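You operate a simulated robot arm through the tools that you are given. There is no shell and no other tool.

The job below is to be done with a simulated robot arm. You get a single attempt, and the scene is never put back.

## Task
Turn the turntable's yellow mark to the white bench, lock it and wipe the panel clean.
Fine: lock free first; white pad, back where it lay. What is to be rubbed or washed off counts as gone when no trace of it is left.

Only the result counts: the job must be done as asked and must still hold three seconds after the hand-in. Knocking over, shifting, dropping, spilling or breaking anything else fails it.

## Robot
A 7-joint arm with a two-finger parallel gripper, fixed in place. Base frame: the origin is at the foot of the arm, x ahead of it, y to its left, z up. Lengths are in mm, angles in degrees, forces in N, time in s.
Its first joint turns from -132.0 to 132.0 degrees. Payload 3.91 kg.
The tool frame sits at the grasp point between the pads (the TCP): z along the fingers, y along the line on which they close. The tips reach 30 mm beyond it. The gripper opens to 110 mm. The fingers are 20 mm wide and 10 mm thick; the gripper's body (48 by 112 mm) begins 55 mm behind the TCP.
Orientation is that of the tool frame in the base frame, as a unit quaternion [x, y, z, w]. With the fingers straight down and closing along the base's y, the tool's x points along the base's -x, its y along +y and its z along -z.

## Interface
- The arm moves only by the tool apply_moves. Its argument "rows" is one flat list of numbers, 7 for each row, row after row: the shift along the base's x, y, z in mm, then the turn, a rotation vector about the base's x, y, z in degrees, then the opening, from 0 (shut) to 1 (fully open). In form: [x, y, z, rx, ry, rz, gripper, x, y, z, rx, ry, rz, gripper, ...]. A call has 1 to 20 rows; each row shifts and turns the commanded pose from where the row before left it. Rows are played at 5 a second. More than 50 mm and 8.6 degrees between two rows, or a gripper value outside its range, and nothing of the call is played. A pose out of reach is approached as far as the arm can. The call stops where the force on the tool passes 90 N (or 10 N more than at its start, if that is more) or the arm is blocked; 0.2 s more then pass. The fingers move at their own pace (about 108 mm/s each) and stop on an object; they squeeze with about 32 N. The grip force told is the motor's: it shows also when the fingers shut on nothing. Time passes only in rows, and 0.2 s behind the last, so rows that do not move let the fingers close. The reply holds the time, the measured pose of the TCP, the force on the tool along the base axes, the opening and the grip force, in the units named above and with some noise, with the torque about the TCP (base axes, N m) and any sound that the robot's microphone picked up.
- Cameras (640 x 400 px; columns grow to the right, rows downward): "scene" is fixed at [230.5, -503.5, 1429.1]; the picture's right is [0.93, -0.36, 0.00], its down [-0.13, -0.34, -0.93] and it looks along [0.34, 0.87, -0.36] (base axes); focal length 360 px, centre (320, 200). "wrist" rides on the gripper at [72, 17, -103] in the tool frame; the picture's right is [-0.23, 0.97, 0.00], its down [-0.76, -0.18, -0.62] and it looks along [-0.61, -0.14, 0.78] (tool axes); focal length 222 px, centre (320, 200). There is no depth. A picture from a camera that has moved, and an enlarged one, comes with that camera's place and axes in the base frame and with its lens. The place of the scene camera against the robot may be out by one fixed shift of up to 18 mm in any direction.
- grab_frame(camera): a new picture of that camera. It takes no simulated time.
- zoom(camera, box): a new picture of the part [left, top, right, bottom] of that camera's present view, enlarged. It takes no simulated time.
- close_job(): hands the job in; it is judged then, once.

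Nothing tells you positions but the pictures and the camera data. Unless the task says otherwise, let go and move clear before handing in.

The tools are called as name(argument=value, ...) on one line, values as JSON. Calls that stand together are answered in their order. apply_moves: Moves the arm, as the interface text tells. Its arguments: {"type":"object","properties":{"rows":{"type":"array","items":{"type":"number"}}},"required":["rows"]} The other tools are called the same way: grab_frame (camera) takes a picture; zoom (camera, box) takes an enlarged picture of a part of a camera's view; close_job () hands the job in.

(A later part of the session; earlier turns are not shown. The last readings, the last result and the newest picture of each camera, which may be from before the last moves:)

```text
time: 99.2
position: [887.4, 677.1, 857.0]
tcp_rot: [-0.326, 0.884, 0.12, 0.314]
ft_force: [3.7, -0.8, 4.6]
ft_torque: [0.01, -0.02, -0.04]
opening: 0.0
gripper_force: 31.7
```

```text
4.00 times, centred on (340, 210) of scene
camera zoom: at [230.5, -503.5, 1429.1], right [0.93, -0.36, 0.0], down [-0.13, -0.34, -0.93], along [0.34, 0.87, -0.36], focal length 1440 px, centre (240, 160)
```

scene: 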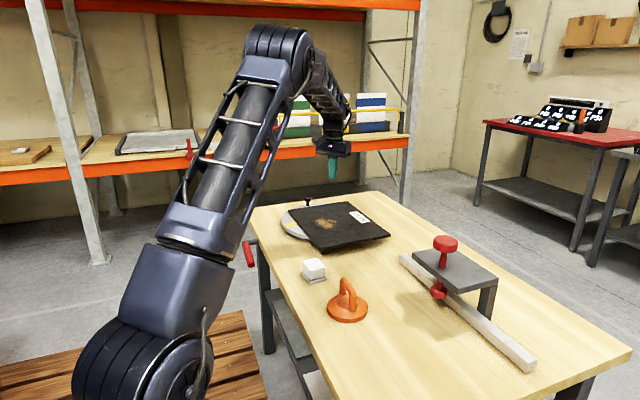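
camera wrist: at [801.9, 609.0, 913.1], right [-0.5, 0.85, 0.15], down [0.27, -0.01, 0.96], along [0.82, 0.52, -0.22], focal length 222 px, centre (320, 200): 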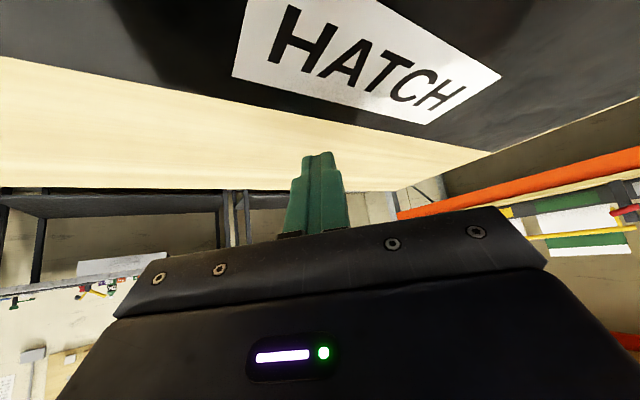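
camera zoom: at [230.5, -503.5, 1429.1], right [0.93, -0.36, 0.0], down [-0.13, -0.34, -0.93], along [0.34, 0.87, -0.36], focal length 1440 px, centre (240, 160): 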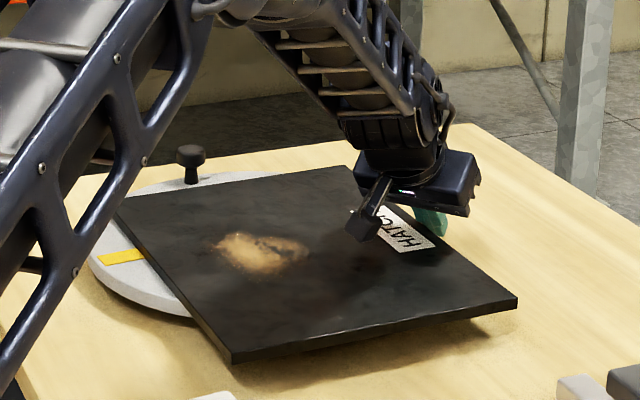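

apply_moves(rows=[-4, 0, 0, 0, 0, 0, 0, -4, 0, 0, 0, 0, 0, 0, -4, 0, 0, 0, 0, 0, 0])

zoom(camera="scene", box=[260, 160, 420, 260])

```text
time: 100.0
position: [876.0, 676.6, 856.4]
tcp_rot: [-0.324, 0.884, 0.118, 0.316]
ft_force: [31.5, 5.4, 6.7]
ft_torque: [0.15, -0.65, -0.4]
opening: 0.2
gripper_force: 32.0
```

```text
4.00 times, centred on (340, 210) of scene
camera zoom: at [230.5, -503.5, 1429.1], right [0.93, -0.36, 0.0], down [-0.13, -0.34, -0.93], along [0.34, 0.87, -0.36], focal length 1440 px, centre (240, 160)
```

zoom: 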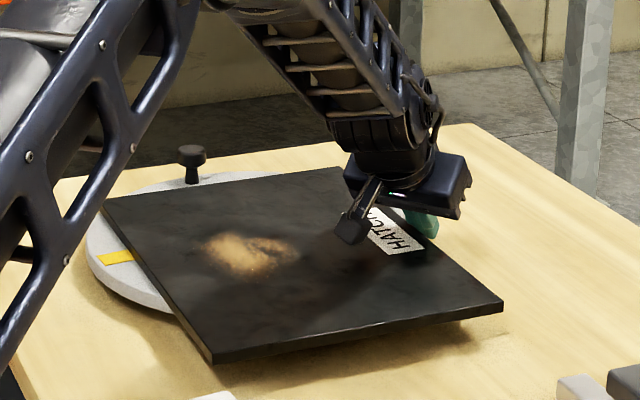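

apply_moves(rows=[10, 0, 0, 0, 0, 0, 0, 5, 0, 30, 0, 0, 0, 0, 0, 0, 45, 0, 0, 0, 0, 0, 0, 30, 0, 0, 0, 0, -30, -15, 30, -5.19, 6.08, 0, 0, -35, -15, 25, -5.19, 6.08, 0, 0, -35, -15, 15, -5.19, 6.08, 0, 0, -38, -15, 15, -5.19, 6.08, 0, 0, -38, -15, 10, -5.19, 6.08, 0, 0, -28, -15, 10, 0, 0, 0, 0])

grab_frame(camera="wrist")

zoom(camera="scene", box=[240, 160, 400, 260])

```text
time: 102.2
position: [683.2, 586.9, 1063.9]
tcp_rot: [-0.346, 0.938, 0.0, -0.008]
ft_force: [0.6, -0.5, -0.2]
ft_torque: [-0.01, 0.07, -0.02]
opening: 0.0
gripper_force: 31.9
```

```text
taken
camera wrist: at [619.9, 552.3, 1170.3], right [-0.46, 0.89, 0.0], down [0.7, 0.36, 0.61], along [0.54, 0.28, -0.79], focal length 222 px, centre (320, 200)
```

wrist: 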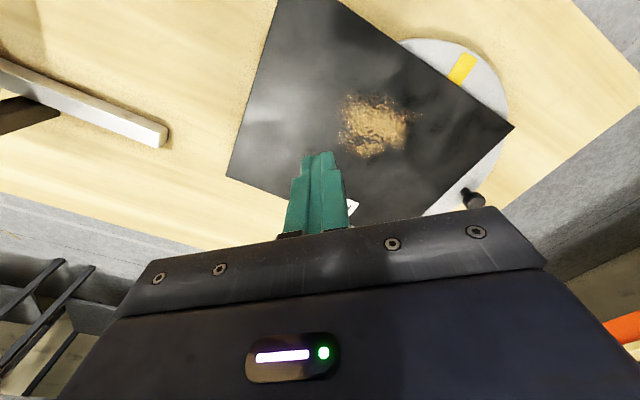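

```text
4.00 times, centred on (320, 210) of scene
camera zoom: at [230.5, -503.5, 1429.1], right [0.93, -0.36, 0.0], down [-0.13, -0.34, -0.93], along [0.34, 0.87, -0.36], focal length 1440 px, centre (320, 160)
```

zoom: 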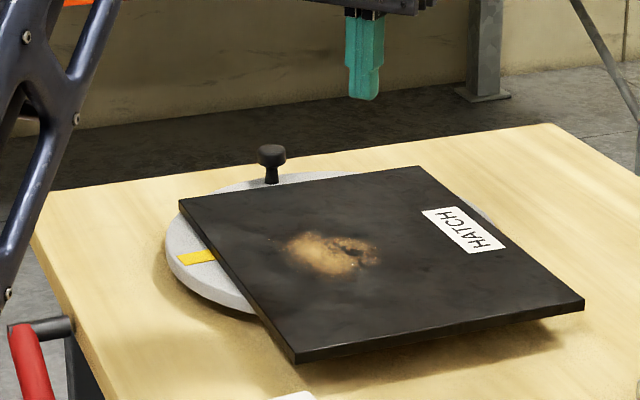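

The panel has slid back about 16 of the 28 mm. The fingertip then met the disc rim, so I'll repeat the pull with the tip 5 mm higher for the remaining ~11 mm.

apply_moves(rows=[28, 15, -10, 5.19, -6.08, 0, 0, 38, 15, -10, 5.19, -6.08, 0, 0, 38, 15, -15, 5.19, -6.08, 0, 0, 35, 15, -15, 5.19, -6.08, 0, 0, 35, 15, -25, 5.19, -6.08, 0, 0, 30, 15, -30, 0, 0, 0, 0, 0, 0, -40, 0, 0, 0, 0, 0, 0, -35, 0, 0, 0, 0])

grab_frame(camera="wrist")

```text
time: 104.0
position: [887.6, 676.4, 889.6]
tcp_rot: [-0.325, 0.883, 0.12, 0.315]
ft_force: [0.3, 0.5, 0.7]
ft_torque: [-0.05, -0.01, -0.03]
opening: 0.1
gripper_force: 31.7
```

```text
taken
camera wrist: at [785.4, 607.9, 924.9], right [-0.5, 0.85, 0.15], down [0.27, -0.01, 0.96], along [0.82, 0.52, -0.22], focal length 222 px, centre (320, 200)
```

wrist: 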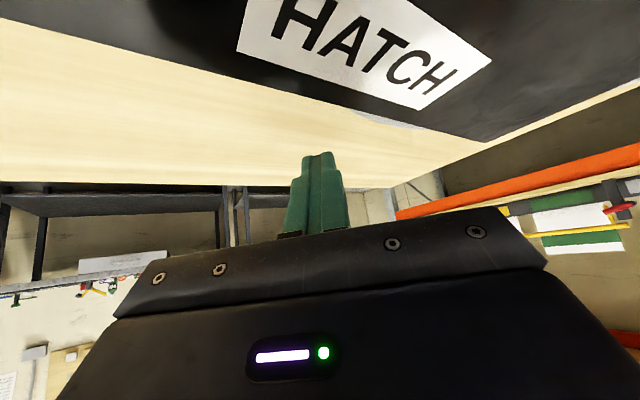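

apply_moves(rows=[3, 0, -16, 0, 0, 0, 0, 0, 0, -12, 0, 0, 0, 0, -5, 0, 0, 0, 0, 0, 0, -5, 0, 0, 0, 0, 0, 0])

apply_moves(rows=[-4, 0, 0, 0, 0, 0, 0, -3, 0, 0, 0, 0, 0, 0, -3, 0, 0, 0, 0, 0, 0])

zoom(camera="scene", box=[260, 160, 420, 260])

```text
time: 105.0
position: [880.9, 677.7, 857.9]
tcp_rot: [-0.325, 0.884, 0.119, 0.314]
ft_force: [0.4, -0.5, 0.2]
ft_torque: [-0.01, -0.01, 0.05]
opening: 0.0
gripper_force: 32.2
```

```text
time: 105.8
position: [874.7, 677.0, 857.8]
tcp_rot: [-0.324, 0.884, 0.118, 0.316]
ft_force: [30.0, 0.5, -0.9]
ft_torque: [0.03, -0.72, -0.4]
opening: 0.0
gripper_force: 32.2
```

```text
4.00 times, centred on (340, 210) of scene
camera zoom: at [230.5, -503.5, 1429.1], right [0.93, -0.36, 0.0], down [-0.13, -0.34, -0.93], along [0.34, 0.87, -0.36], focal length 1440 px, centre (240, 160)
```

zoom: 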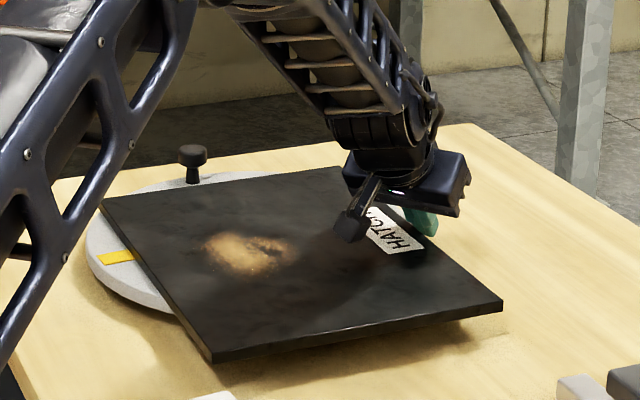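

apply_moves(rows=[6, 0, 0, 0, 0, 0, 0, 0, 0, 5, 0, 0, 0, 0, -5, 0, 0, 0, 0, 0, 0, -4, 0, 0, 0, 0, 0, 0])

zoom(camera="scene", box=[340, 190, 400, 228])

```text
time: 106.8
position: [869.3, 678.3, 864.8]
tcp_rot: [-0.326, 0.883, 0.12, 0.315]
ft_force: [4.8, 1.6, 7.7]
ft_torque: [0.13, -0.12, -0.04]
opening: 0.1
gripper_force: 32.2
```

```text
10.53 times, centred on (370, 209) of scene
camera zoom: at [230.5, -503.5, 1429.1], right [0.93, -0.36, 0.0], down [-0.13, -0.34, -0.93], along [0.34, 0.87, -0.36], focal length 3789 px, centre (-206, 105)
```

zoom: 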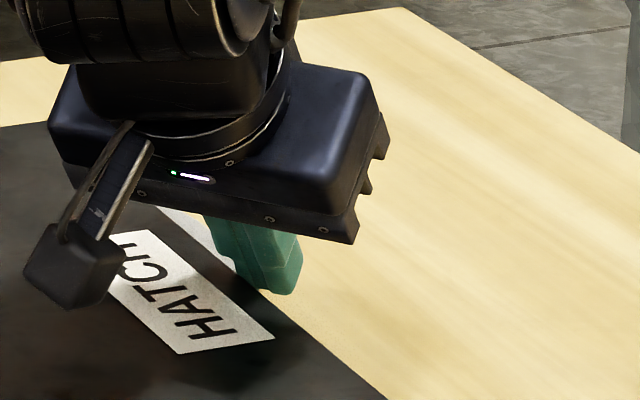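

apply_moves(rows=[-3, 0, 0, 0, 0, 0, 0, -3, 0, 0, 0, 0, 0, 0, -3, 0, 0, 0, 0, 0, 0])

zoom(camera="scene", box=[260, 160, 420, 260])

```text
time: 107.6
position: [860.6, 678.6, 864.2]
tcp_rot: [-0.326, 0.883, 0.12, 0.316]
ft_force: [10.0, -5.9, 26.0]
ft_torque: [0.02, -0.46, -0.12]
opening: 0.0
gripper_force: 32.2
```

```text
4.00 times, centred on (340, 210) of scene
camera zoom: at [230.5, -503.5, 1429.1], right [0.93, -0.36, 0.0], down [-0.13, -0.34, -0.93], along [0.34, 0.87, -0.36], focal length 1440 px, centre (240, 160)
```

zoom: 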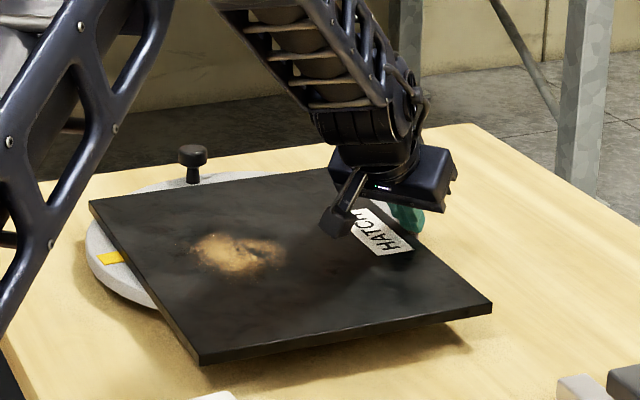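

apply_moves(rows=[8, 4, 0, 0, 0, 0, 0, 8, 0, 30, 0, 0, 0, 0, 0, 0, 45, 0, 0, 0, 0, 0, 0, 30, 0, 0, 0, 0, -30, -15, 30, -5.19, 6.08, 0, 0, -35, -15, 25, -5.19, 6.08, 0, 0, -35, -15, 15, -5.19, 6.08, 0, 0, -38, -15, 10, -5.19, 6.08, 0, 0, -38, -15, 10, -5.19, 6.08, 0, 0, -18, -15, 10, 0, 0, 0, 0])

grab_frame(camera="wrist")

grab_frame(camera="scene")

```text
time: 109.8
position: [682.2, 589.6, 1065.5]
tcp_rot: [-0.346, 0.938, 0.001, -0.008]
ft_force: [0.6, 0.4, -0.5]
ft_torque: [-0.01, 0.03, 0.02]
opening: 0.0
gripper_force: 32.7
```

```text
taken
camera wrist: at [617.7, 554.8, 1171.5], right [-0.46, 0.89, 0.0], down [0.7, 0.36, 0.61], along [0.54, 0.28, -0.79], focal length 222 px, centre (320, 200)
```

wrist: 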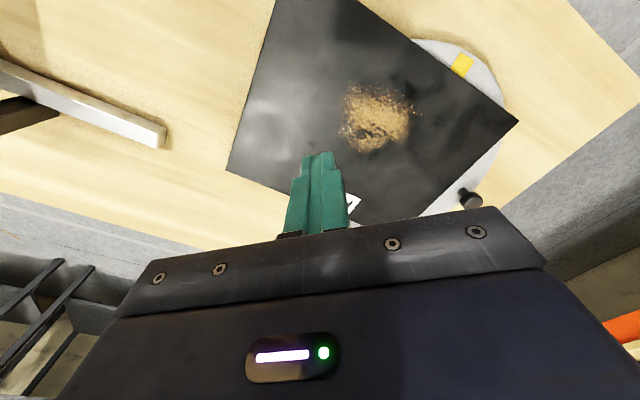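

```text
taken
```

scene: 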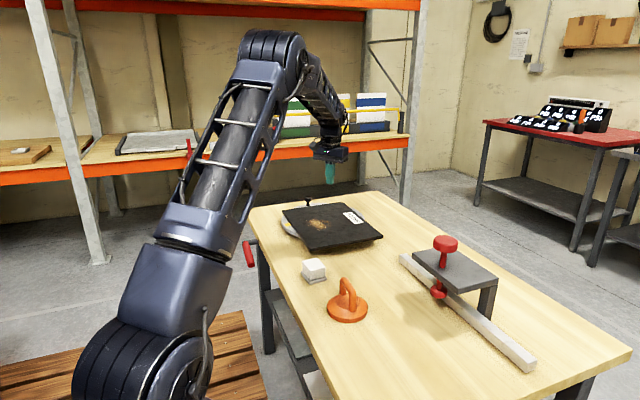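

zoom(camera="wrist", box=[220, 0, 540, 200])

zoom(camera="scene", box=[290, 245, 340, 290])

```text
2.00 times, centred on (380, 100) of wrist
camera zoom: at [617.7, 554.8, 1171.5], right [-0.46, 0.89, 0.0], down [0.7, 0.36, 0.61], along [0.54, 0.28, -0.79], focal length 444 px, centre (200, 400)
```

zoom: 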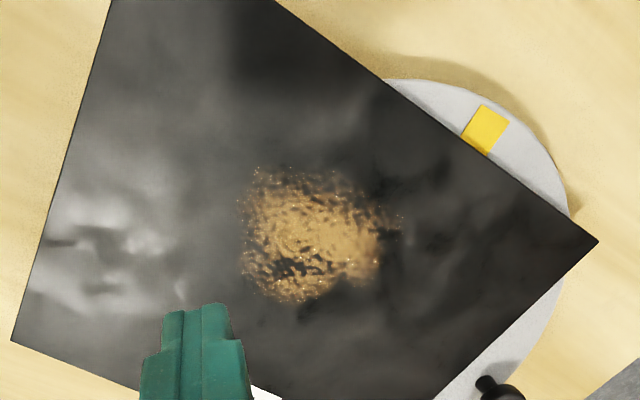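

```text
8.89 times, centred on (315, 268) of scene
camera zoom: at [230.5, -503.5, 1429.1], right [0.93, -0.36, 0.0], down [-0.13, -0.34, -0.93], along [0.34, 0.87, -0.36], focal length 3199 px, centre (364, -400)
```

zoom: 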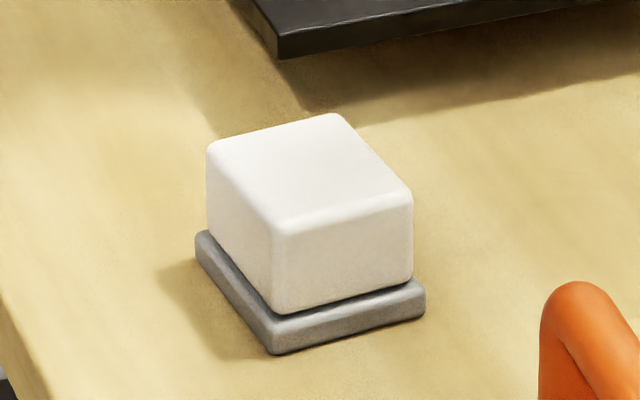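

The panel is back at its original seat on the disc: about 25 mm of the mark shows, as at the start. Lock is on and the mark faces the white bench, so next I'll inspect and pick up the white pad near (540, 408).

apply_moves(rows=[-20, -25, 0, 0, 0, -7, 1, -30, -30, -5, 0, 0, -7, 1, -30, -30, -10, 0, 0, -7, 1, -30, -30, -10, 0, 0, -7, 1, -30, -30, -10, 0, 0, -6.5, 1, -30, -25, -15, 0, 0, 0, 1, -25, -20, -15, 0, 0, 0, 1])

grab_frame(camera="wrist")

zoom(camera="wrist", box=[240, 90, 400, 190])

```text
time: 111.4
position: [488.0, 399.1, 999.5]
tcp_rot: [-0.051, 0.999, 0.002, -0.007]
ft_force: [-0.3, 0.4, 0.0]
ft_torque: [0.0, 0.01, 0.01]
opening: 110.0
gripper_force: 0.1
```

```text
taken
camera wrist: at [415.8, 407.1, 1105.6], right [0.13, 0.99, 0.0], down [0.78, -0.1, 0.61], along [0.61, -0.08, -0.79], focal length 222 px, centre (320, 200)
```

wrist: 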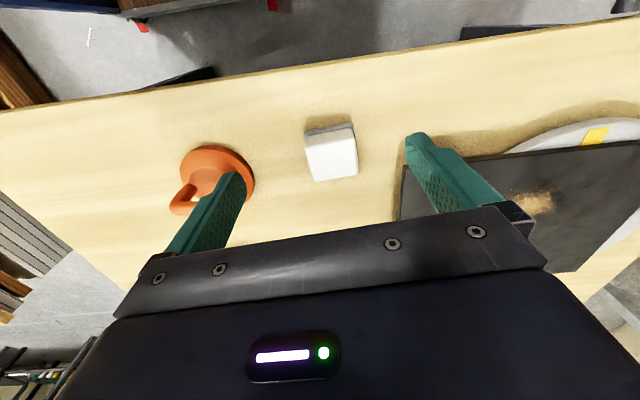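

```text
4.00 times, centred on (320, 140) of wrist
camera zoom: at [415.8, 407.1, 1105.6], right [0.13, 0.99, 0.0], down [0.78, -0.1, 0.61], along [0.61, -0.08, -0.79], focal length 888 px, centre (320, 440)
```

zoom: 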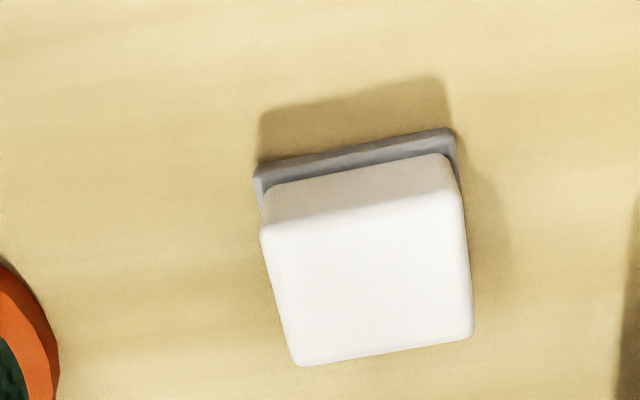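

apply_moves(rows=[31, 4, -25, 0, 0, -1.8, 0.8, 31, 4, -25, 0, 0, 0, 0.8, 0, 0, -40, 0, 0, 0, 0.8])

grab_frame(camera="wrist")

zoom(camera="scene", box=[275, 220, 355, 290])

```text
time: 112.2
position: [547.0, 410.1, 911.6]
tcp_rot: [-0.035, 0.999, 0.004, -0.006]
ft_force: [0.5, 0.4, -0.1]
ft_torque: [-0.01, -0.01, -0.01]
opening: 88.0
gripper_force: 0.1
```

```text
taken
camera wrist: at [475.1, 421.0, 1015.6], right [0.16, 0.99, 0.0], down [0.78, -0.13, 0.61], along [0.61, -0.09, -0.79], focal length 222 px, centre (320, 200)
```

wrist: 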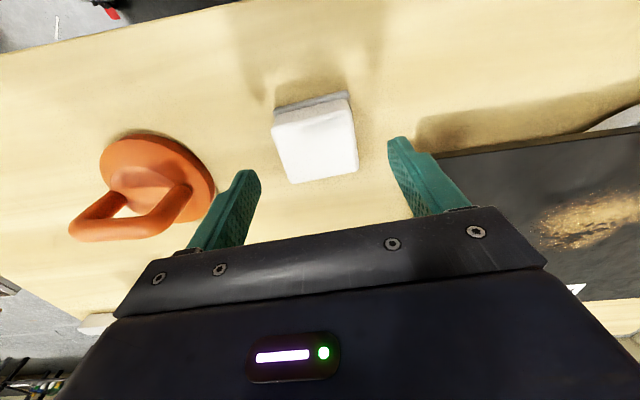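

```text
5.71 times, centred on (315, 255) of scene
camera zoom: at [230.5, -503.5, 1429.1], right [0.93, -0.36, 0.0], down [-0.13, -0.34, -0.93], along [0.34, 0.87, -0.36], focal length 2057 px, centre (349, -114)
```

zoom: 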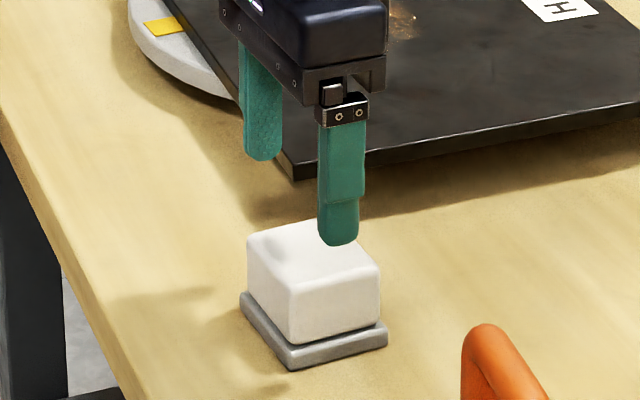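

apply_moves(rows=[2, -2, -30, 0, 0, 0, 0.8, 0, 0, -25, 0, 0, 0, 0.8, 0, 0, -10, 0, 0, 0, 0.8])

zoom(camera="scene", box=[275, 220, 355, 290])

```text
time: 113.0
position: [549.6, 406.3, 847.8]
tcp_rot: [-0.036, 0.999, 0.003, -0.007]
ft_force: [0.6, -1.1, 0.8]
ft_torque: [0.02, 0.02, 0.0]
opening: 88.1
gripper_force: 0.1
```

```text
5.71 times, centred on (315, 255) of scene
camera zoom: at [230.5, -503.5, 1429.1], right [0.93, -0.36, 0.0], down [-0.13, -0.34, -0.93], along [0.34, 0.87, -0.36], focal length 2057 px, centre (349, -114)
```

zoom: 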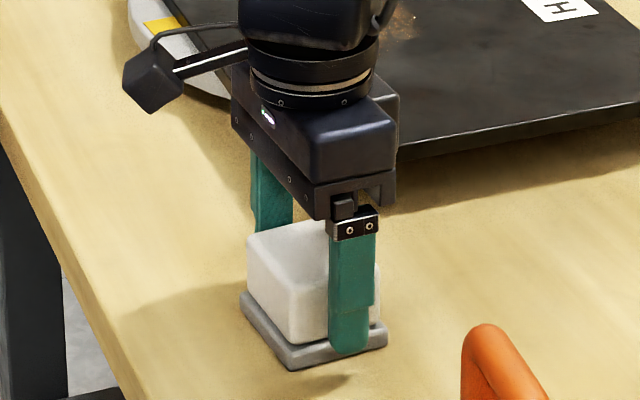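

apply_moves(rows=[0, 0, 0, 0, 0, 0, 0.5, 0, 0, 0, 0, 0, 0, 0.3, 0, 0, 0, 0, 0, 0, 0.3])

zoom(camera="scene", box=[275, 220, 355, 290])

```text
time: 113.8
position: [549.7, 405.9, 846.3]
tcp_rot: [-0.036, 0.999, 0.004, -0.007]
ft_force: [-0.3, 0.2, 0.6]
ft_torque: [0.03, -0.01, 0.0]
opening: 69.5
gripper_force: 32.0
```

```text
5.71 times, centred on (315, 255) of scene
camera zoom: at [230.5, -503.5, 1429.1], right [0.93, -0.36, 0.0], down [-0.13, -0.34, -0.93], along [0.34, 0.87, -0.36], focal length 2057 px, centre (349, -114)
```

zoom: 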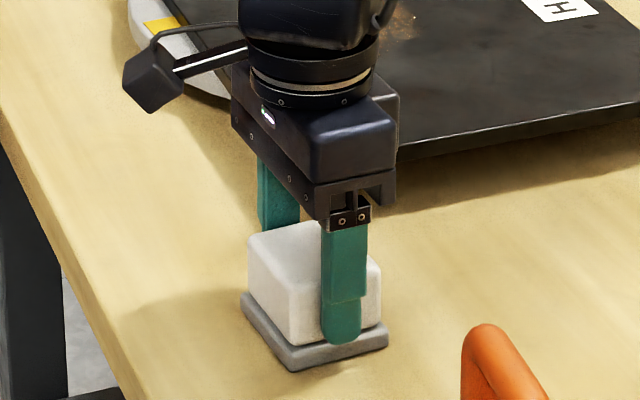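

apply_moves(rows=[0, 0, 0, 0, 0, 0, 0.3, 0, 0, 10, 0, 0, 0, 0.3, 0, 0, 20, 0, 0, 0, 0.3, 0, 0, 30, 0, 0, 0, 0.3])

zoom(camera="scene", box=[275, 200, 355, 290])

grab_frame(camera="wrist")

```text
time: 114.8
position: [551.8, 407.1, 907.6]
tcp_rot: [-0.036, 0.999, 0.002, -0.007]
ft_force: [0.2, -0.4, -1.9]
ft_torque: [-0.03, 0.0, 0.03]
opening: 69.5
gripper_force: 32.2
```

```text
4.44 times, centred on (315, 245) of scene
camera zoom: at [230.5, -503.5, 1429.1], right [0.93, -0.36, 0.0], down [-0.13, -0.34, -0.93], along [0.34, 0.87, -0.36], focal length 1600 px, centre (342, 0)
```

zoom: 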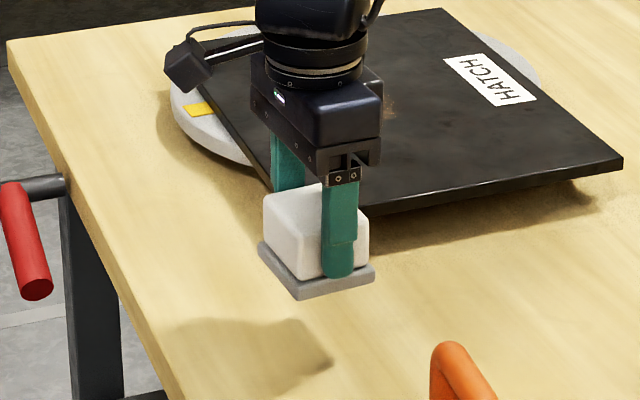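

```text
taken
camera wrist: at [480.0, 416.7, 1013.1], right [0.16, 0.99, 0.0], down [0.78, -0.13, 0.61], along [0.61, -0.09, -0.79], focal length 222 px, centre (320, 200)
```

wrist: 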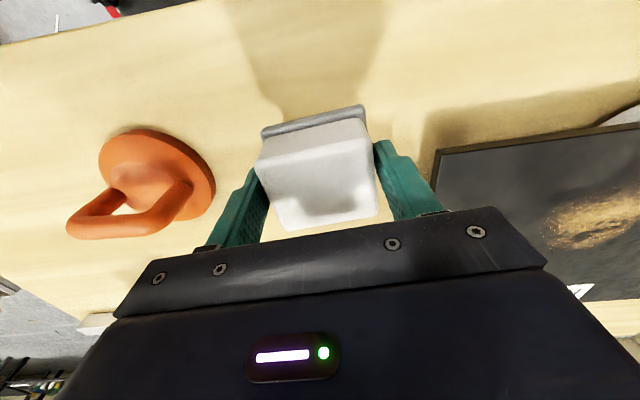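

The grey sole is part of the pad and the grip is secure, taken at TCP (550, 406, 846.5). I'll carry it above the stain, centred near (675, 674), and lower it gently to contact.

apply_moves(rows=[0, 0, 35, 0, 0, 0, 0.3, 19, 41, 0, 0, 0, 0, 0.3, 19, 41, 0, 0, 0, 0, 0.3, 19, 41, 0, 0, 0, 0, 0.3, 19, 41, 0, 0, 0, 0, 0.3, 19, 41, 0, 0, 0, 0, 0.3, 19, 41, 0, 0, 0, 0, 0.3, 0, 0, -30, 0, 0, 0, 0.3])

grab_frame(camera="wrist")

zoom(camera="scene", box=[260, 150, 400, 250])

```text
time: 116.6
position: [665.3, 656.2, 915.8]
tcp_rot: [-0.036, 0.999, 0.003, -0.007]
ft_force: [0.4, -0.4, -0.4]
ft_torque: [0.05, 0.02, -0.04]
opening: 69.9
gripper_force: 32.0
```

```text
taken
camera wrist: at [593.8, 666.4, 1021.5], right [0.16, 0.99, 0.0], down [0.78, -0.13, 0.61], along [0.61, -0.09, -0.79], focal length 222 px, centre (320, 200)
```

wrist: 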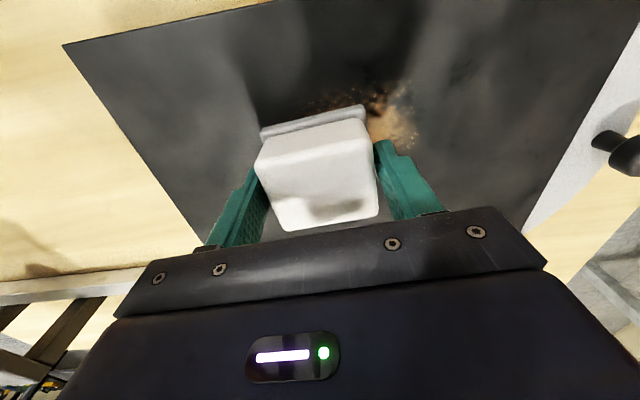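

```text
4.00 times, centred on (330, 200) of scene
camera zoom: at [230.5, -503.5, 1429.1], right [0.93, -0.36, 0.0], down [-0.13, -0.34, -0.93], along [0.34, 0.87, -0.36], focal length 1440 px, centre (280, 200)
```

zoom: 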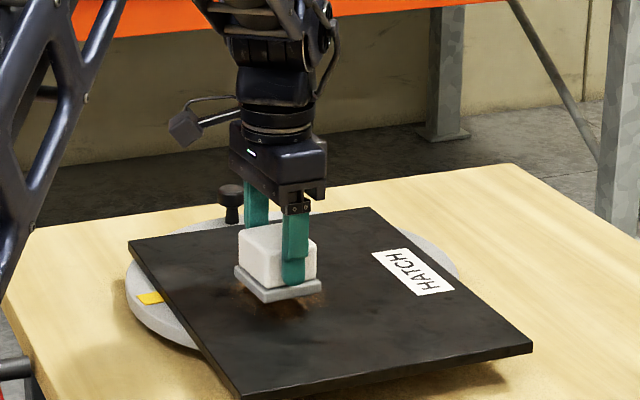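

apply_moves(rows=[0, 0, -12, 0, 0, 0, 0.3, 0, 0, -5, 0, 0, 0, 0.3, 0, 0, -3, 0, 0, 0, 0.3])

apply_moves(rows=[0, 0, -3, 0, 0, 0, 0.3])

apply_moves(rows=[0, 0, -2, 0, 0, 0, 0.3])

apply_moves(rows=[0, 0, -2, 0, 0, 0, 0.3])

```text
time: 117.4
position: [665.7, 655.9, 895.3]
tcp_rot: [-0.036, 0.999, 0.004, -0.005]
ft_force: [-2.2, -0.3, 16.6]
ft_torque: [-0.58, 0.2, -0.01]
opening: 69.4
gripper_force: 32.4
```

```text
time: 117.8
position: [664.9, 653.2, 892.9]
tcp_rot: [-0.036, 0.999, 0.005, -0.006]
ft_force: [4.1, 7.7, 25.8]
ft_torque: [-0.12, -0.11, 0.07]
opening: 69.8
gripper_force: 32.1
```

```text
time: 118.2
position: [665.3, 654.1, 888.5]
tcp_rot: [-0.036, 0.999, 0.004, -0.006]
ft_force: [-1.9, 4.3, 26.4]
ft_torque: [-0.19, 0.05, 0.07]
opening: 69.4
gripper_force: 32.4
```

```text
time: 118.6
position: [664.0, 654.1, 887.2]
tcp_rot: [-0.035, 0.999, 0.003, -0.006]
ft_force: [-2.2, 7.4, 26.8]
ft_torque: [-0.11, 0.01, 0.1]
opening: 69.6
gripper_force: 31.8
```

Contact came sooner than I expected, and the pad has slipped a few mm up in the fingers. I'll relieve the pressure.

apply_moves(rows=[0, 0, 1, 0, 0, 0, 0.3])

```text
time: 119.0
position: [665.6, 653.9, 887.9]
tcp_rot: [-0.035, 0.999, 0.003, -0.007]
ft_force: [-1.9, 3.6, 19.8]
ft_torque: [-0.07, -0.07, 0.09]
opening: 69.4
gripper_force: 32.0
```

apply_moves(rows=[0, 0, 1, 0, 0, 0, 0.3])

zoom(camera="scene", box=[260, 150, 400, 250])

```text
time: 119.4
position: [665.8, 653.1, 887.7]
tcp_rot: [-0.036, 0.999, 0.002, -0.007]
ft_force: [-3.5, -2.4, 13.0]
ft_torque: [-0.11, -0.05, 0.04]
opening: 69.5
gripper_force: 31.9
```

```text
4.00 times, centred on (330, 200) of scene
camera zoom: at [230.5, -503.5, 1429.1], right [0.93, -0.36, 0.0], down [-0.13, -0.34, -0.93], along [0.34, 0.87, -0.36], focal length 1440 px, centre (280, 200)
```

zoom: 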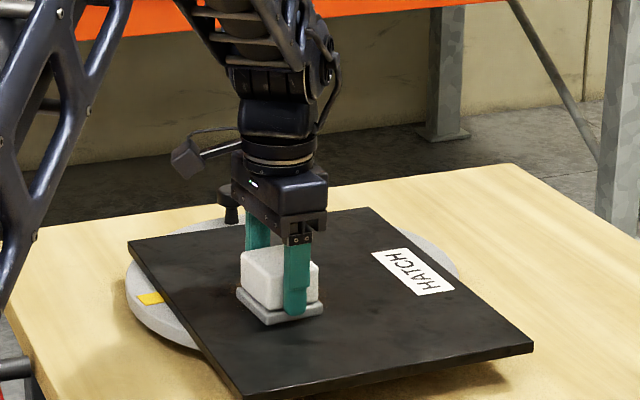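

apply_moves(rows=[0, 0, 0.5, 0, 0, 0, 0.3, 8, 0, 0, 0, 0, 0, 0.3, 8, 0, 0, 0, 0, 0, 0.3])

zoom(camera="scene", box=[260, 150, 400, 250])

```text
time: 120.2
position: [681.2, 652.3, 889.0]
tcp_rot: [-0.036, 0.999, 0.002, -0.007]
ft_force: [-0.2, 0.6, 0.2]
ft_torque: [-0.01, -0.04, -0.01]
opening: 69.8
gripper_force: 31.8
```

```text
4.00 times, centred on (330, 200) of scene
camera zoom: at [230.5, -503.5, 1429.1], right [0.93, -0.36, 0.0], down [-0.13, -0.34, -0.93], along [0.34, 0.87, -0.36], focal length 1440 px, centre (280, 200)
```

zoom: 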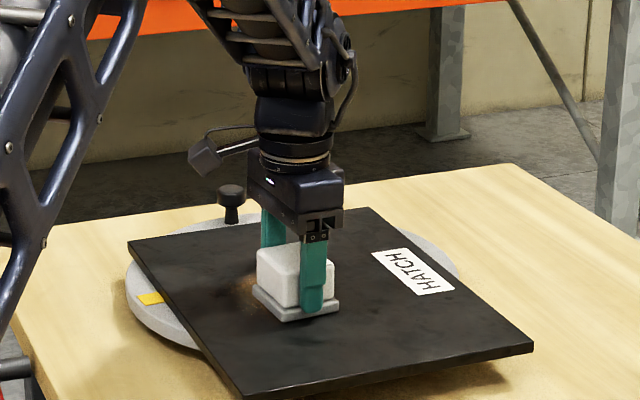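

apply_moves(rows=[0, 0, -1.5, 0, 0, 0, 0.3])

```text
time: 120.6
position: [680.8, 653.5, 888.1]
tcp_rot: [-0.035, 0.999, 0.004, -0.006]
ft_force: [0.3, -2.1, 5.5]
ft_torque: [-0.32, 0.01, -0.02]
opening: 69.2
gripper_force: 31.6
```

apply_moves(rows=[0, 10, 0, 0, 0, 0, 0.3, 0, 10, 0, 0, 0, 0, 0.3, 0, 10, 0, 0, 0, 0, 0.3, 0, 10, 0, 0, 0, 0, 0.3])

zoom(camera="scene", box=[260, 150, 400, 250])

```text
time: 121.6
position: [681.0, 692.5, 888.9]
tcp_rot: [-0.036, 0.999, 0.003, -0.006]
ft_force: [0.8, -0.8, 2.8]
ft_torque: [-0.19, -0.04, -0.03]
opening: 69.2
gripper_force: 31.4
```

```text
4.00 times, centred on (330, 200) of scene
camera zoom: at [230.5, -503.5, 1429.1], right [0.93, -0.36, 0.0], down [-0.13, -0.34, -0.93], along [0.34, 0.87, -0.36], focal length 1440 px, centre (280, 200)
```

zoom: 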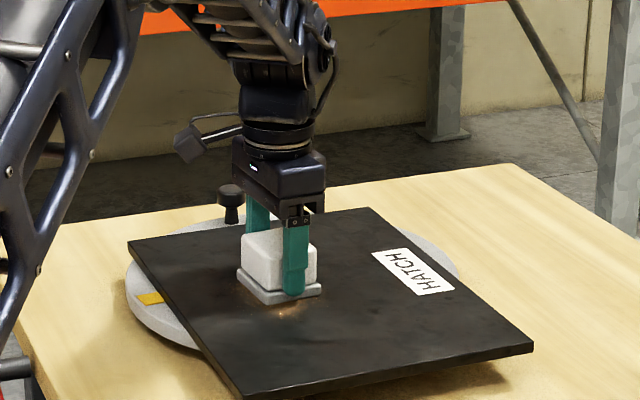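

apply_moves(rows=[0, 0, -0.7, 0, 0, 0, 0.3, 0, -10, 0, 0, 0, 0, 0.3, 0, -10, 0, 0, 0, 0, 0.3, 0, -10, 0, 0, 0, 0, 0.3, 0, -10, 0, 0, 0, 0, 0.3, 0, -10, 0, 0, 0, 0, 0.3, 0, -10, 0, 0, 0, 0, 0.3, 0, -10, 0, 0, 0, 0, 0.3])

zoom(camera="scene", box=[260, 150, 400, 250])

grab_frame(camera="wrist")

```text
time: 123.4
position: [681.2, 623.8, 887.4]
tcp_rot: [-0.037, 0.999, 0.004, -0.007]
ft_force: [1.1, 6.5, 22.8]
ft_torque: [-0.07, -0.06, 0.03]
opening: 69.6
gripper_force: 32.7
```

```text
4.00 times, centred on (330, 200) of scene
camera zoom: at [230.5, -503.5, 1429.1], right [0.93, -0.36, 0.0], down [-0.13, -0.34, -0.93], along [0.34, 0.87, -0.36], focal length 1440 px, centre (280, 200)
```

zoom: 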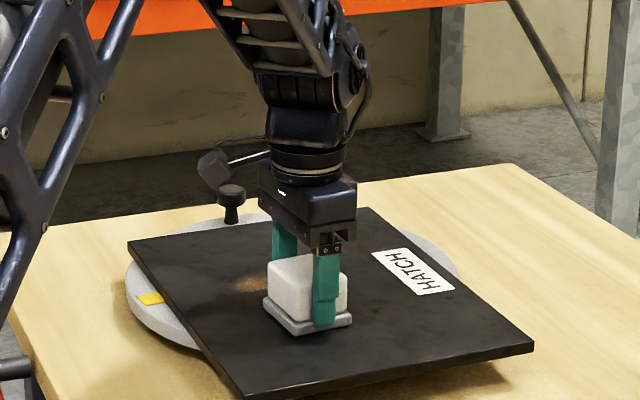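

```text
taken
camera wrist: at [609.7, 632.5, 992.6], right [0.16, 0.99, 0.0], down [0.78, -0.13, 0.61], along [0.61, -0.09, -0.79], focal length 222 px, centre (320, 200)
```

wrist: 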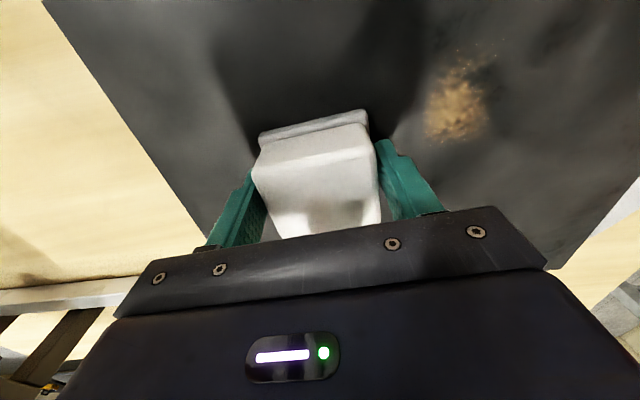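

The wiped area is coming clean, and what remains is near (662, 712). I'll ease the pressure slightly and work over that part.

apply_moves(rows=[0, 0, 1, 0, 0, 0, 0.3, -8, 8, 0, 0, 0, 0, 0.3, -8, 10, 0, 0, 0, 0, 0.3, -5, 10, 0, 0, 0, 0, 0.3, 0, 10, 0, 0, 0, 0, 0.3, 0, 10, 0, 0, 0, 0, 0.3, 0, 10, 0, 0, 0, 0, 0.3, 0, 10, 0, 0, 0, 0, 0.3])

zoom(camera="scene", box=[260, 150, 400, 250])

```text
time: 125.2
position: [658.3, 693.7, 888.1]
tcp_rot: [-0.035, 0.999, 0.003, -0.006]
ft_force: [1.0, 0.5, -0.8]
ft_torque: [0.06, 0.0, 0.02]
opening: 69.4
gripper_force: 32.4
```

```text
4.00 times, centred on (330, 200) of scene
camera zoom: at [230.5, -503.5, 1429.1], right [0.93, -0.36, 0.0], down [-0.13, -0.34, -0.93], along [0.34, 0.87, -0.36], focal length 1440 px, centre (280, 200)
```

zoom: 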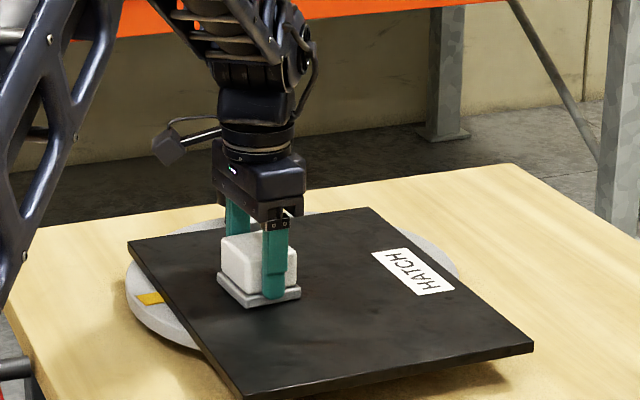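

apply_moves(rows=[0, 0, -1.5, 0, 0, 0, 0.3])

```text
time: 125.6
position: [659.9, 693.3, 888.1]
tcp_rot: [-0.036, 0.999, 0.003, -0.006]
ft_force: [-1.4, 1.3, 4.5]
ft_torque: [-0.11, 0.1, -0.05]
opening: 69.5
gripper_force: 32.5
```

apply_moves(rows=[0, 0, -0.5, 0, 0, 0, 0.3, 0, 8, 0, 0, 0, 0, 0.3, 0, 8, 0, 0, 0, 0, 0.3, 0, 8, 0, 0, 0, 0, 0.3, -8, 0, 0, 0, 0, 0, 0.3, -8, 0, 0, 0, 0, 0, 0.3, -8, 0, 0, 0, 0, 0, 0.3, 0, -10, 0, 0, 0, 0, 0.3, 0, -10, 0, 0, 0, 0, 0.3, 0, -10, 0, 0, 0, 0, 0.3])

grab_frame(camera="wrist")

zoom(camera="scene", box=[260, 150, 400, 250])

```text
time: 127.8
position: [636.7, 686.1, 885.9]
tcp_rot: [-0.036, 0.999, 0.003, -0.007]
ft_force: [-1.6, 5.5, 22.0]
ft_torque: [-0.22, 0.21, -0.02]
opening: 69.4
gripper_force: 31.7
```

```text
taken
camera wrist: at [564.3, 695.2, 990.8], right [0.16, 0.99, 0.0], down [0.78, -0.13, 0.61], along [0.61, -0.09, -0.79], focal length 222 px, centre (320, 200)
```

wrist: 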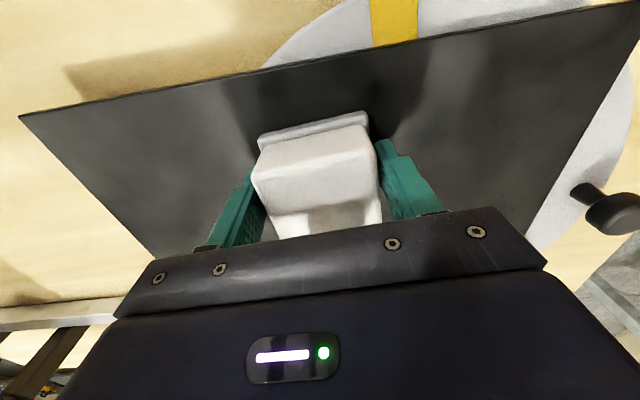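

```text
4.00 times, centred on (330, 200) of scene
camera zoom: at [230.5, -503.5, 1429.1], right [0.93, -0.36, 0.0], down [-0.13, -0.34, -0.93], along [0.34, 0.87, -0.36], focal length 1440 px, centre (280, 200)
```

zoom: 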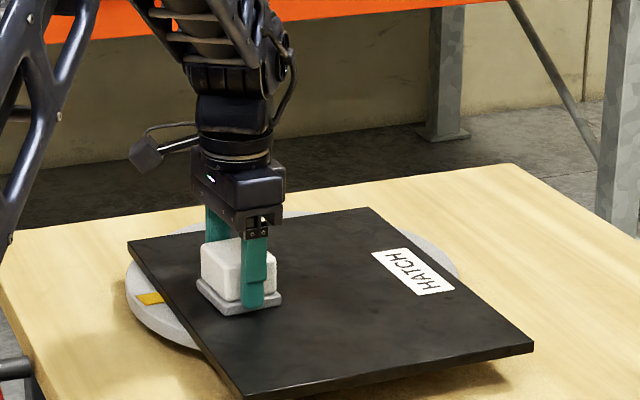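

apply_moves(rows=[0, 0, 0.8, 0, 0, 0, 0.3, 0, -10, 0, 0, 0, 0, 0.3, 0, -10, 0, 0, 0, 0, 0.3, 0, -10, 0, 0, 0, 0, 0.3, 0, -10, 0, 0, 0, 0, 0.3, 0, -10, 0, 0, 0, 0, 0.3, 10, -8, 0, 0, 0, 0, 0.3, 10, 0, 0, 0, 0, 0, 0.3])

```text
time: 129.6
position: [656.8, 626.7, 884.1]
tcp_rot: [-0.036, 0.999, 0.003, -0.005]
ft_force: [-1.0, -0.4, -1.6]
ft_torque: [-0.03, 0.03, 0.03]
opening: 69.5
gripper_force: 32.1
```

apply_moves(rows=[0, 0, 30, 0, 0, 0, 0.3, -20, -20, 40, 0, 0, 0, 0.3, -30, -30, 25, 0, 0, 0, 0.3, -30, -30, 25, 0, 0, 0, 0.3])

grab_frame(camera="wrist")

zoom(camera="scene", box=[270, 180, 400, 261])

```text
time: 130.6
position: [575.8, 547.2, 1005.8]
tcp_rot: [-0.036, 0.999, 0.002, -0.006]
ft_force: [0.1, 0.5, -2.9]
ft_torque: [-0.02, -0.01, -0.02]
opening: 69.3
gripper_force: 32.0
```

```text
taken
camera wrist: at [505.5, 556.8, 1110.6], right [0.16, 0.99, 0.0], down [0.78, -0.13, 0.61], along [0.6, -0.1, -0.79], focal length 222 px, centre (320, 200)
```

wrist: 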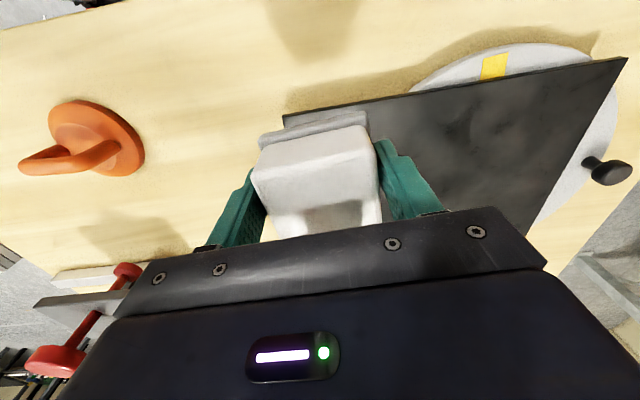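

```text
4.92 times, centred on (335, 220) of scene
camera zoom: at [230.5, -503.5, 1429.1], right [0.93, -0.36, 0.0], down [-0.13, -0.34, -0.93], along [0.34, 0.87, -0.36], focal length 1772 px, centre (246, 99)
```

zoom: 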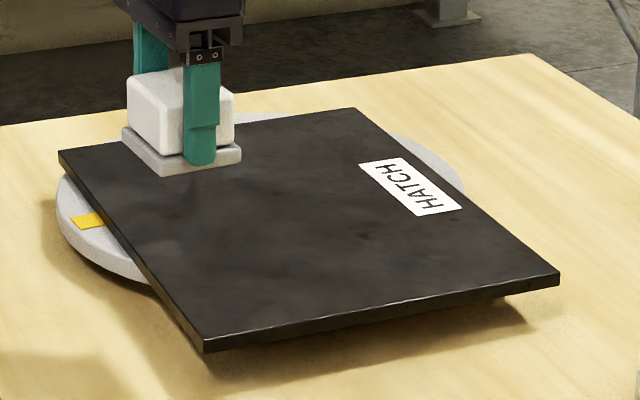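

zoom(camera="scene", box=[285, 200, 345, 238])

zoom(camera="scene", box=[320, 200, 385, 240])

zoom(camera="wrist", box=[380, 70, 620, 220])

```text
10.53 times, centred on (315, 219) of scene
camera zoom: at [230.5, -503.5, 1429.1], right [0.93, -0.36, 0.0], down [-0.13, -0.34, -0.93], along [0.34, 0.87, -0.36], focal length 3789 px, centre (373, 0)
```

zoom: 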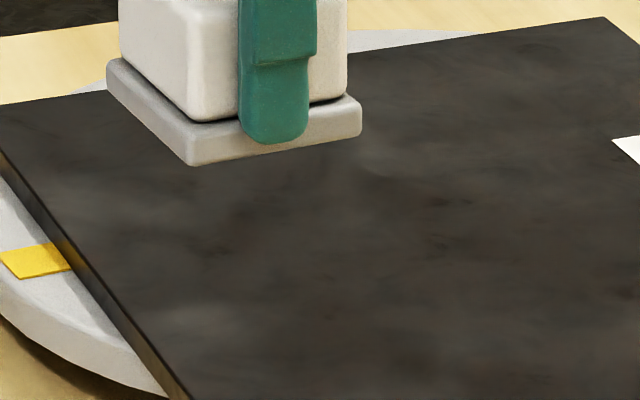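

```text
9.85 times, centred on (352, 220) of scene
camera zoom: at [230.5, -503.5, 1429.1], right [0.93, -0.36, 0.0], down [-0.13, -0.34, -0.93], along [0.34, 0.87, -0.36], focal length 3544 px, centre (0, 3)
```

zoom: 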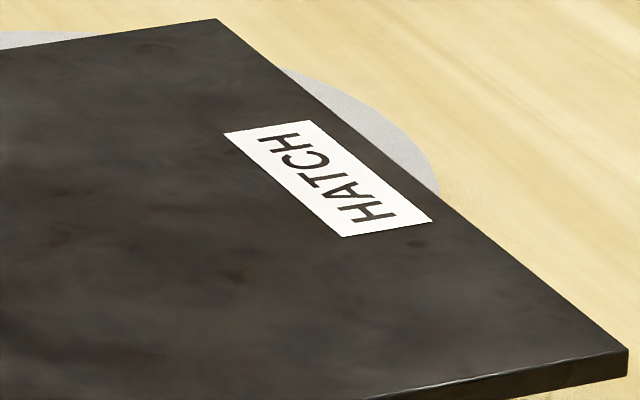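

```text
2.67 times, centred on (500, 145) of wrist
camera zoom: at [505.5, 556.8, 1110.6], right [0.16, 0.99, 0.0], down [0.78, -0.13, 0.61], along [0.6, -0.1, -0.79], focal length 592 px, centre (-160, 347)
```

zoom: 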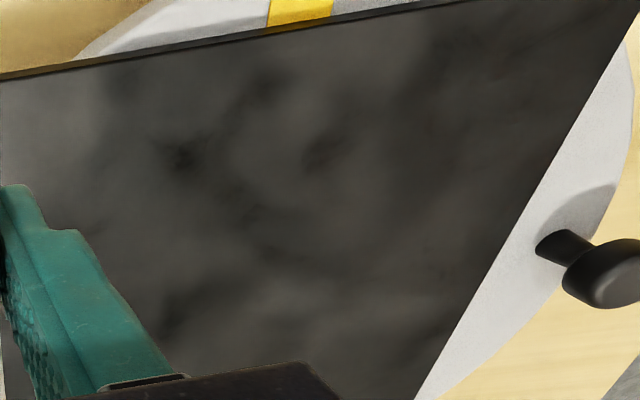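

The panel looks clean. To be sure, especially at the far fringe of the stain, I'll do one more light pass.

apply_moves(rows=[30, 25, 0, 0, 0, 0, 0.3, 40, 30, 0, 0, 0, 0, 0.3, 40, 30, -10, 0, 0, 0, 0.3, 5, 0, -40, 0, 0, 0, 0.3, 0, 0, -40, 0, 0, 0, 0.3, 0, 0, -15, 0, 0, 0, 0.3, 0, 0, -10, 0, 0, 0, 0.3])

```text
refused: row 3 steps farther than a row can; nothing moved
```

apply_moves(rows=[35, 28, 0, 0, 0, 0, 0.3, 38, 30, 0, 0, 0, 0, 0.3, 38, 30, 0, 0, 0, 0, 0.3, 5, 0, -45, 0, 0, 0, 0.3, 0, 0, -40, 0, 0, 0, 0.3, 0, 0, -20, 0, 0, 0, 0.3, 0, 0, -9, 0, 0, 0, 0.3])

```text
time: 132.2
position: [692.0, 633.4, 891.6]
tcp_rot: [-0.035, 0.999, 0.004, -0.007]
ft_force: [-0.7, -1.4, -0.3]
ft_torque: [0.04, -0.03, 0.02]
opening: 69.6
gripper_force: 32.6
```

apply_moves(rows=[0, 0, -4, 0, 0, 0, 0.3])

```text
time: 132.6
position: [691.5, 636.0, 888.2]
tcp_rot: [-0.036, 0.999, 0.003, -0.007]
ft_force: [-0.4, 0.0, -0.6]
ft_torque: [-0.01, 0.01, -0.01]
opening: 69.5
gripper_force: 32.5
```

apply_moves(rows=[0, 0, -2, 0, 0, 0, 0.3])

```text
time: 133.0
position: [693.4, 635.6, 886.8]
tcp_rot: [-0.035, 0.999, 0.003, -0.006]
ft_force: [0.8, -0.1, -1.4]
ft_torque: [0.01, 0.03, 0.0]
opening: 69.2
gripper_force: 32.2
```

apply_moves(rows=[0, 0, -1.5, 0, 0, 0, 0.3])

```text
time: 133.4
position: [692.1, 635.2, 885.9]
tcp_rot: [-0.035, 0.999, 0.002, -0.005]
ft_force: [-0.2, 1.1, 10.8]
ft_torque: [-0.35, 0.11, 0.02]
opening: 69.3
gripper_force: 32.2
```

apply_moves(rows=[0, 10, 0, 0, 0, 0, 0.3, 0, 10, 0, 0, 0, 0, 0.3, 0, 10, -0.3, 0, 0, 0, 0.3, 0, 10, -0.3, 0, 0, 0, 0.3, 0, 8, 0, 0, 0, 0, 0.3])

```text
time: 134.6
position: [691.2, 683.8, 885.0]
tcp_rot: [-0.036, 0.999, 0.003, -0.006]
ft_force: [-1.7, -5.3, 15.9]
ft_torque: [-0.74, 0.03, -0.06]
opening: 69.4
gripper_force: 31.7
```

apply_moves(rows=[4, -4, 0.2, 0, 0, 0, 0.3, 6, -6, 0, 0, 0, 0, 0.3, 4, -10, 0, 0, 0, 0, 0.3, 0, -10, 0, 0, 0, 0, 0.3, 0, -10, 0, 0, 0, 0, 0.3, 0, -10, 0, 0, 0, 0, 0.3, -10, 0, 0, 0, 0, 0, 0.3, -10, 0, 0, 0, 0, 0, 0.3])

zoom(camera="scene", box=[260, 150, 400, 250])

```text
time: 136.4
position: [685.3, 633.3, 884.8]
tcp_rot: [-0.034, 0.999, 0.003, -0.006]
ft_force: [4.4, -0.8, 18.5]
ft_torque: [-0.47, -0.08, 0.03]
opening: 69.4
gripper_force: 31.8
```

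```text
4.00 times, centred on (330, 200) of scene
camera zoom: at [230.5, -503.5, 1429.1], right [0.93, -0.36, 0.0], down [-0.13, -0.34, -0.93], along [0.34, 0.87, -0.36], focal length 1440 px, centre (280, 200)
```

zoom: 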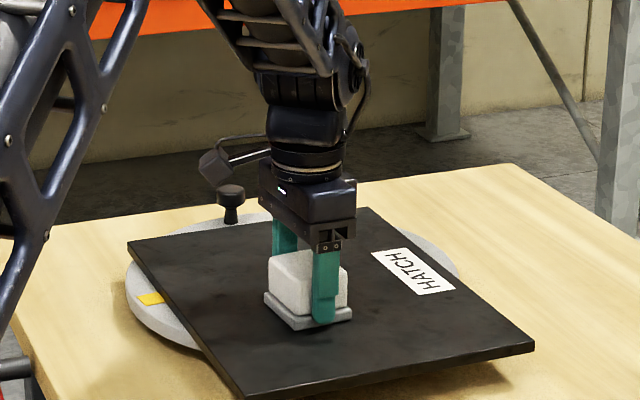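

apply_moves(rows=[-8, -5, 0.5, 0, 0, 0, 0.3, -8, 10, 0, 0, 0, 0, 0.3, 0, 10, -0.2, 0, 0, 0, 0.3, 0, 10, -0.2, 0, 0, 0, 0.3, 0, 10, -0.2, 0, 0, 0, 0.3, 0, 10, -0.2, 0, 0, 0, 0.3, 0, 10, -0.2, 0, 0, 0, 0.3, 0, 10, -0.2, 0, 0, 0, 0.3, 0, 8, 0, 0, 0, 0, 0.3])

```text
time: 138.4
position: [670.4, 705.5, 884.3]
tcp_rot: [-0.035, 0.999, 0.003, -0.006]
ft_force: [-0.2, -7.5, 22.9]
ft_torque: [-0.48, -0.08, -0.07]
opening: 69.5
gripper_force: 31.8
```

apply_moves(rows=[-8, 8, 0.8, 0, 0, 0, 0.3, -8, 0, 0, 0, 0, 0, 0.3, -6, 0, 0, 0, 0, 0, 0.3, 0, -10, 0, 0, 0, 0, 0.3, 0, -10, 0, 0, 0, 0, 0.3, 0, -10, 0, 0, 0, 0, 0.3, 0, -10, 0, 0, 0, 0, 0.3, 0, -10, 0, 0, 0, 0, 0.3, 0, -10, 0, 0, 0, 0, 0.3, 0, -10, 0, 0, 0, 0, 0.3, 0, -10, 0, 0, 0, 0, 0.3])

zoom(camera="scene", box=[260, 150, 400, 250])

```text
time: 140.8
position: [649.2, 636.0, 885.4]
tcp_rot: [-0.036, 0.999, 0.004, -0.006]
ft_force: [-0.7, 0.0, -0.9]
ft_torque: [-0.03, 0.03, 0.02]
opening: 69.3
gripper_force: 31.9
```

```text
4.00 times, centred on (330, 200) of scene
camera zoom: at [230.5, -503.5, 1429.1], right [0.93, -0.36, 0.0], down [-0.13, -0.34, -0.93], along [0.34, 0.87, -0.36], focal length 1440 px, centre (280, 200)
```

zoom: 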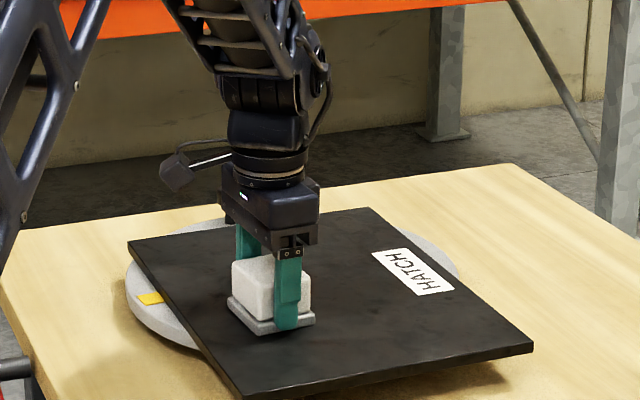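

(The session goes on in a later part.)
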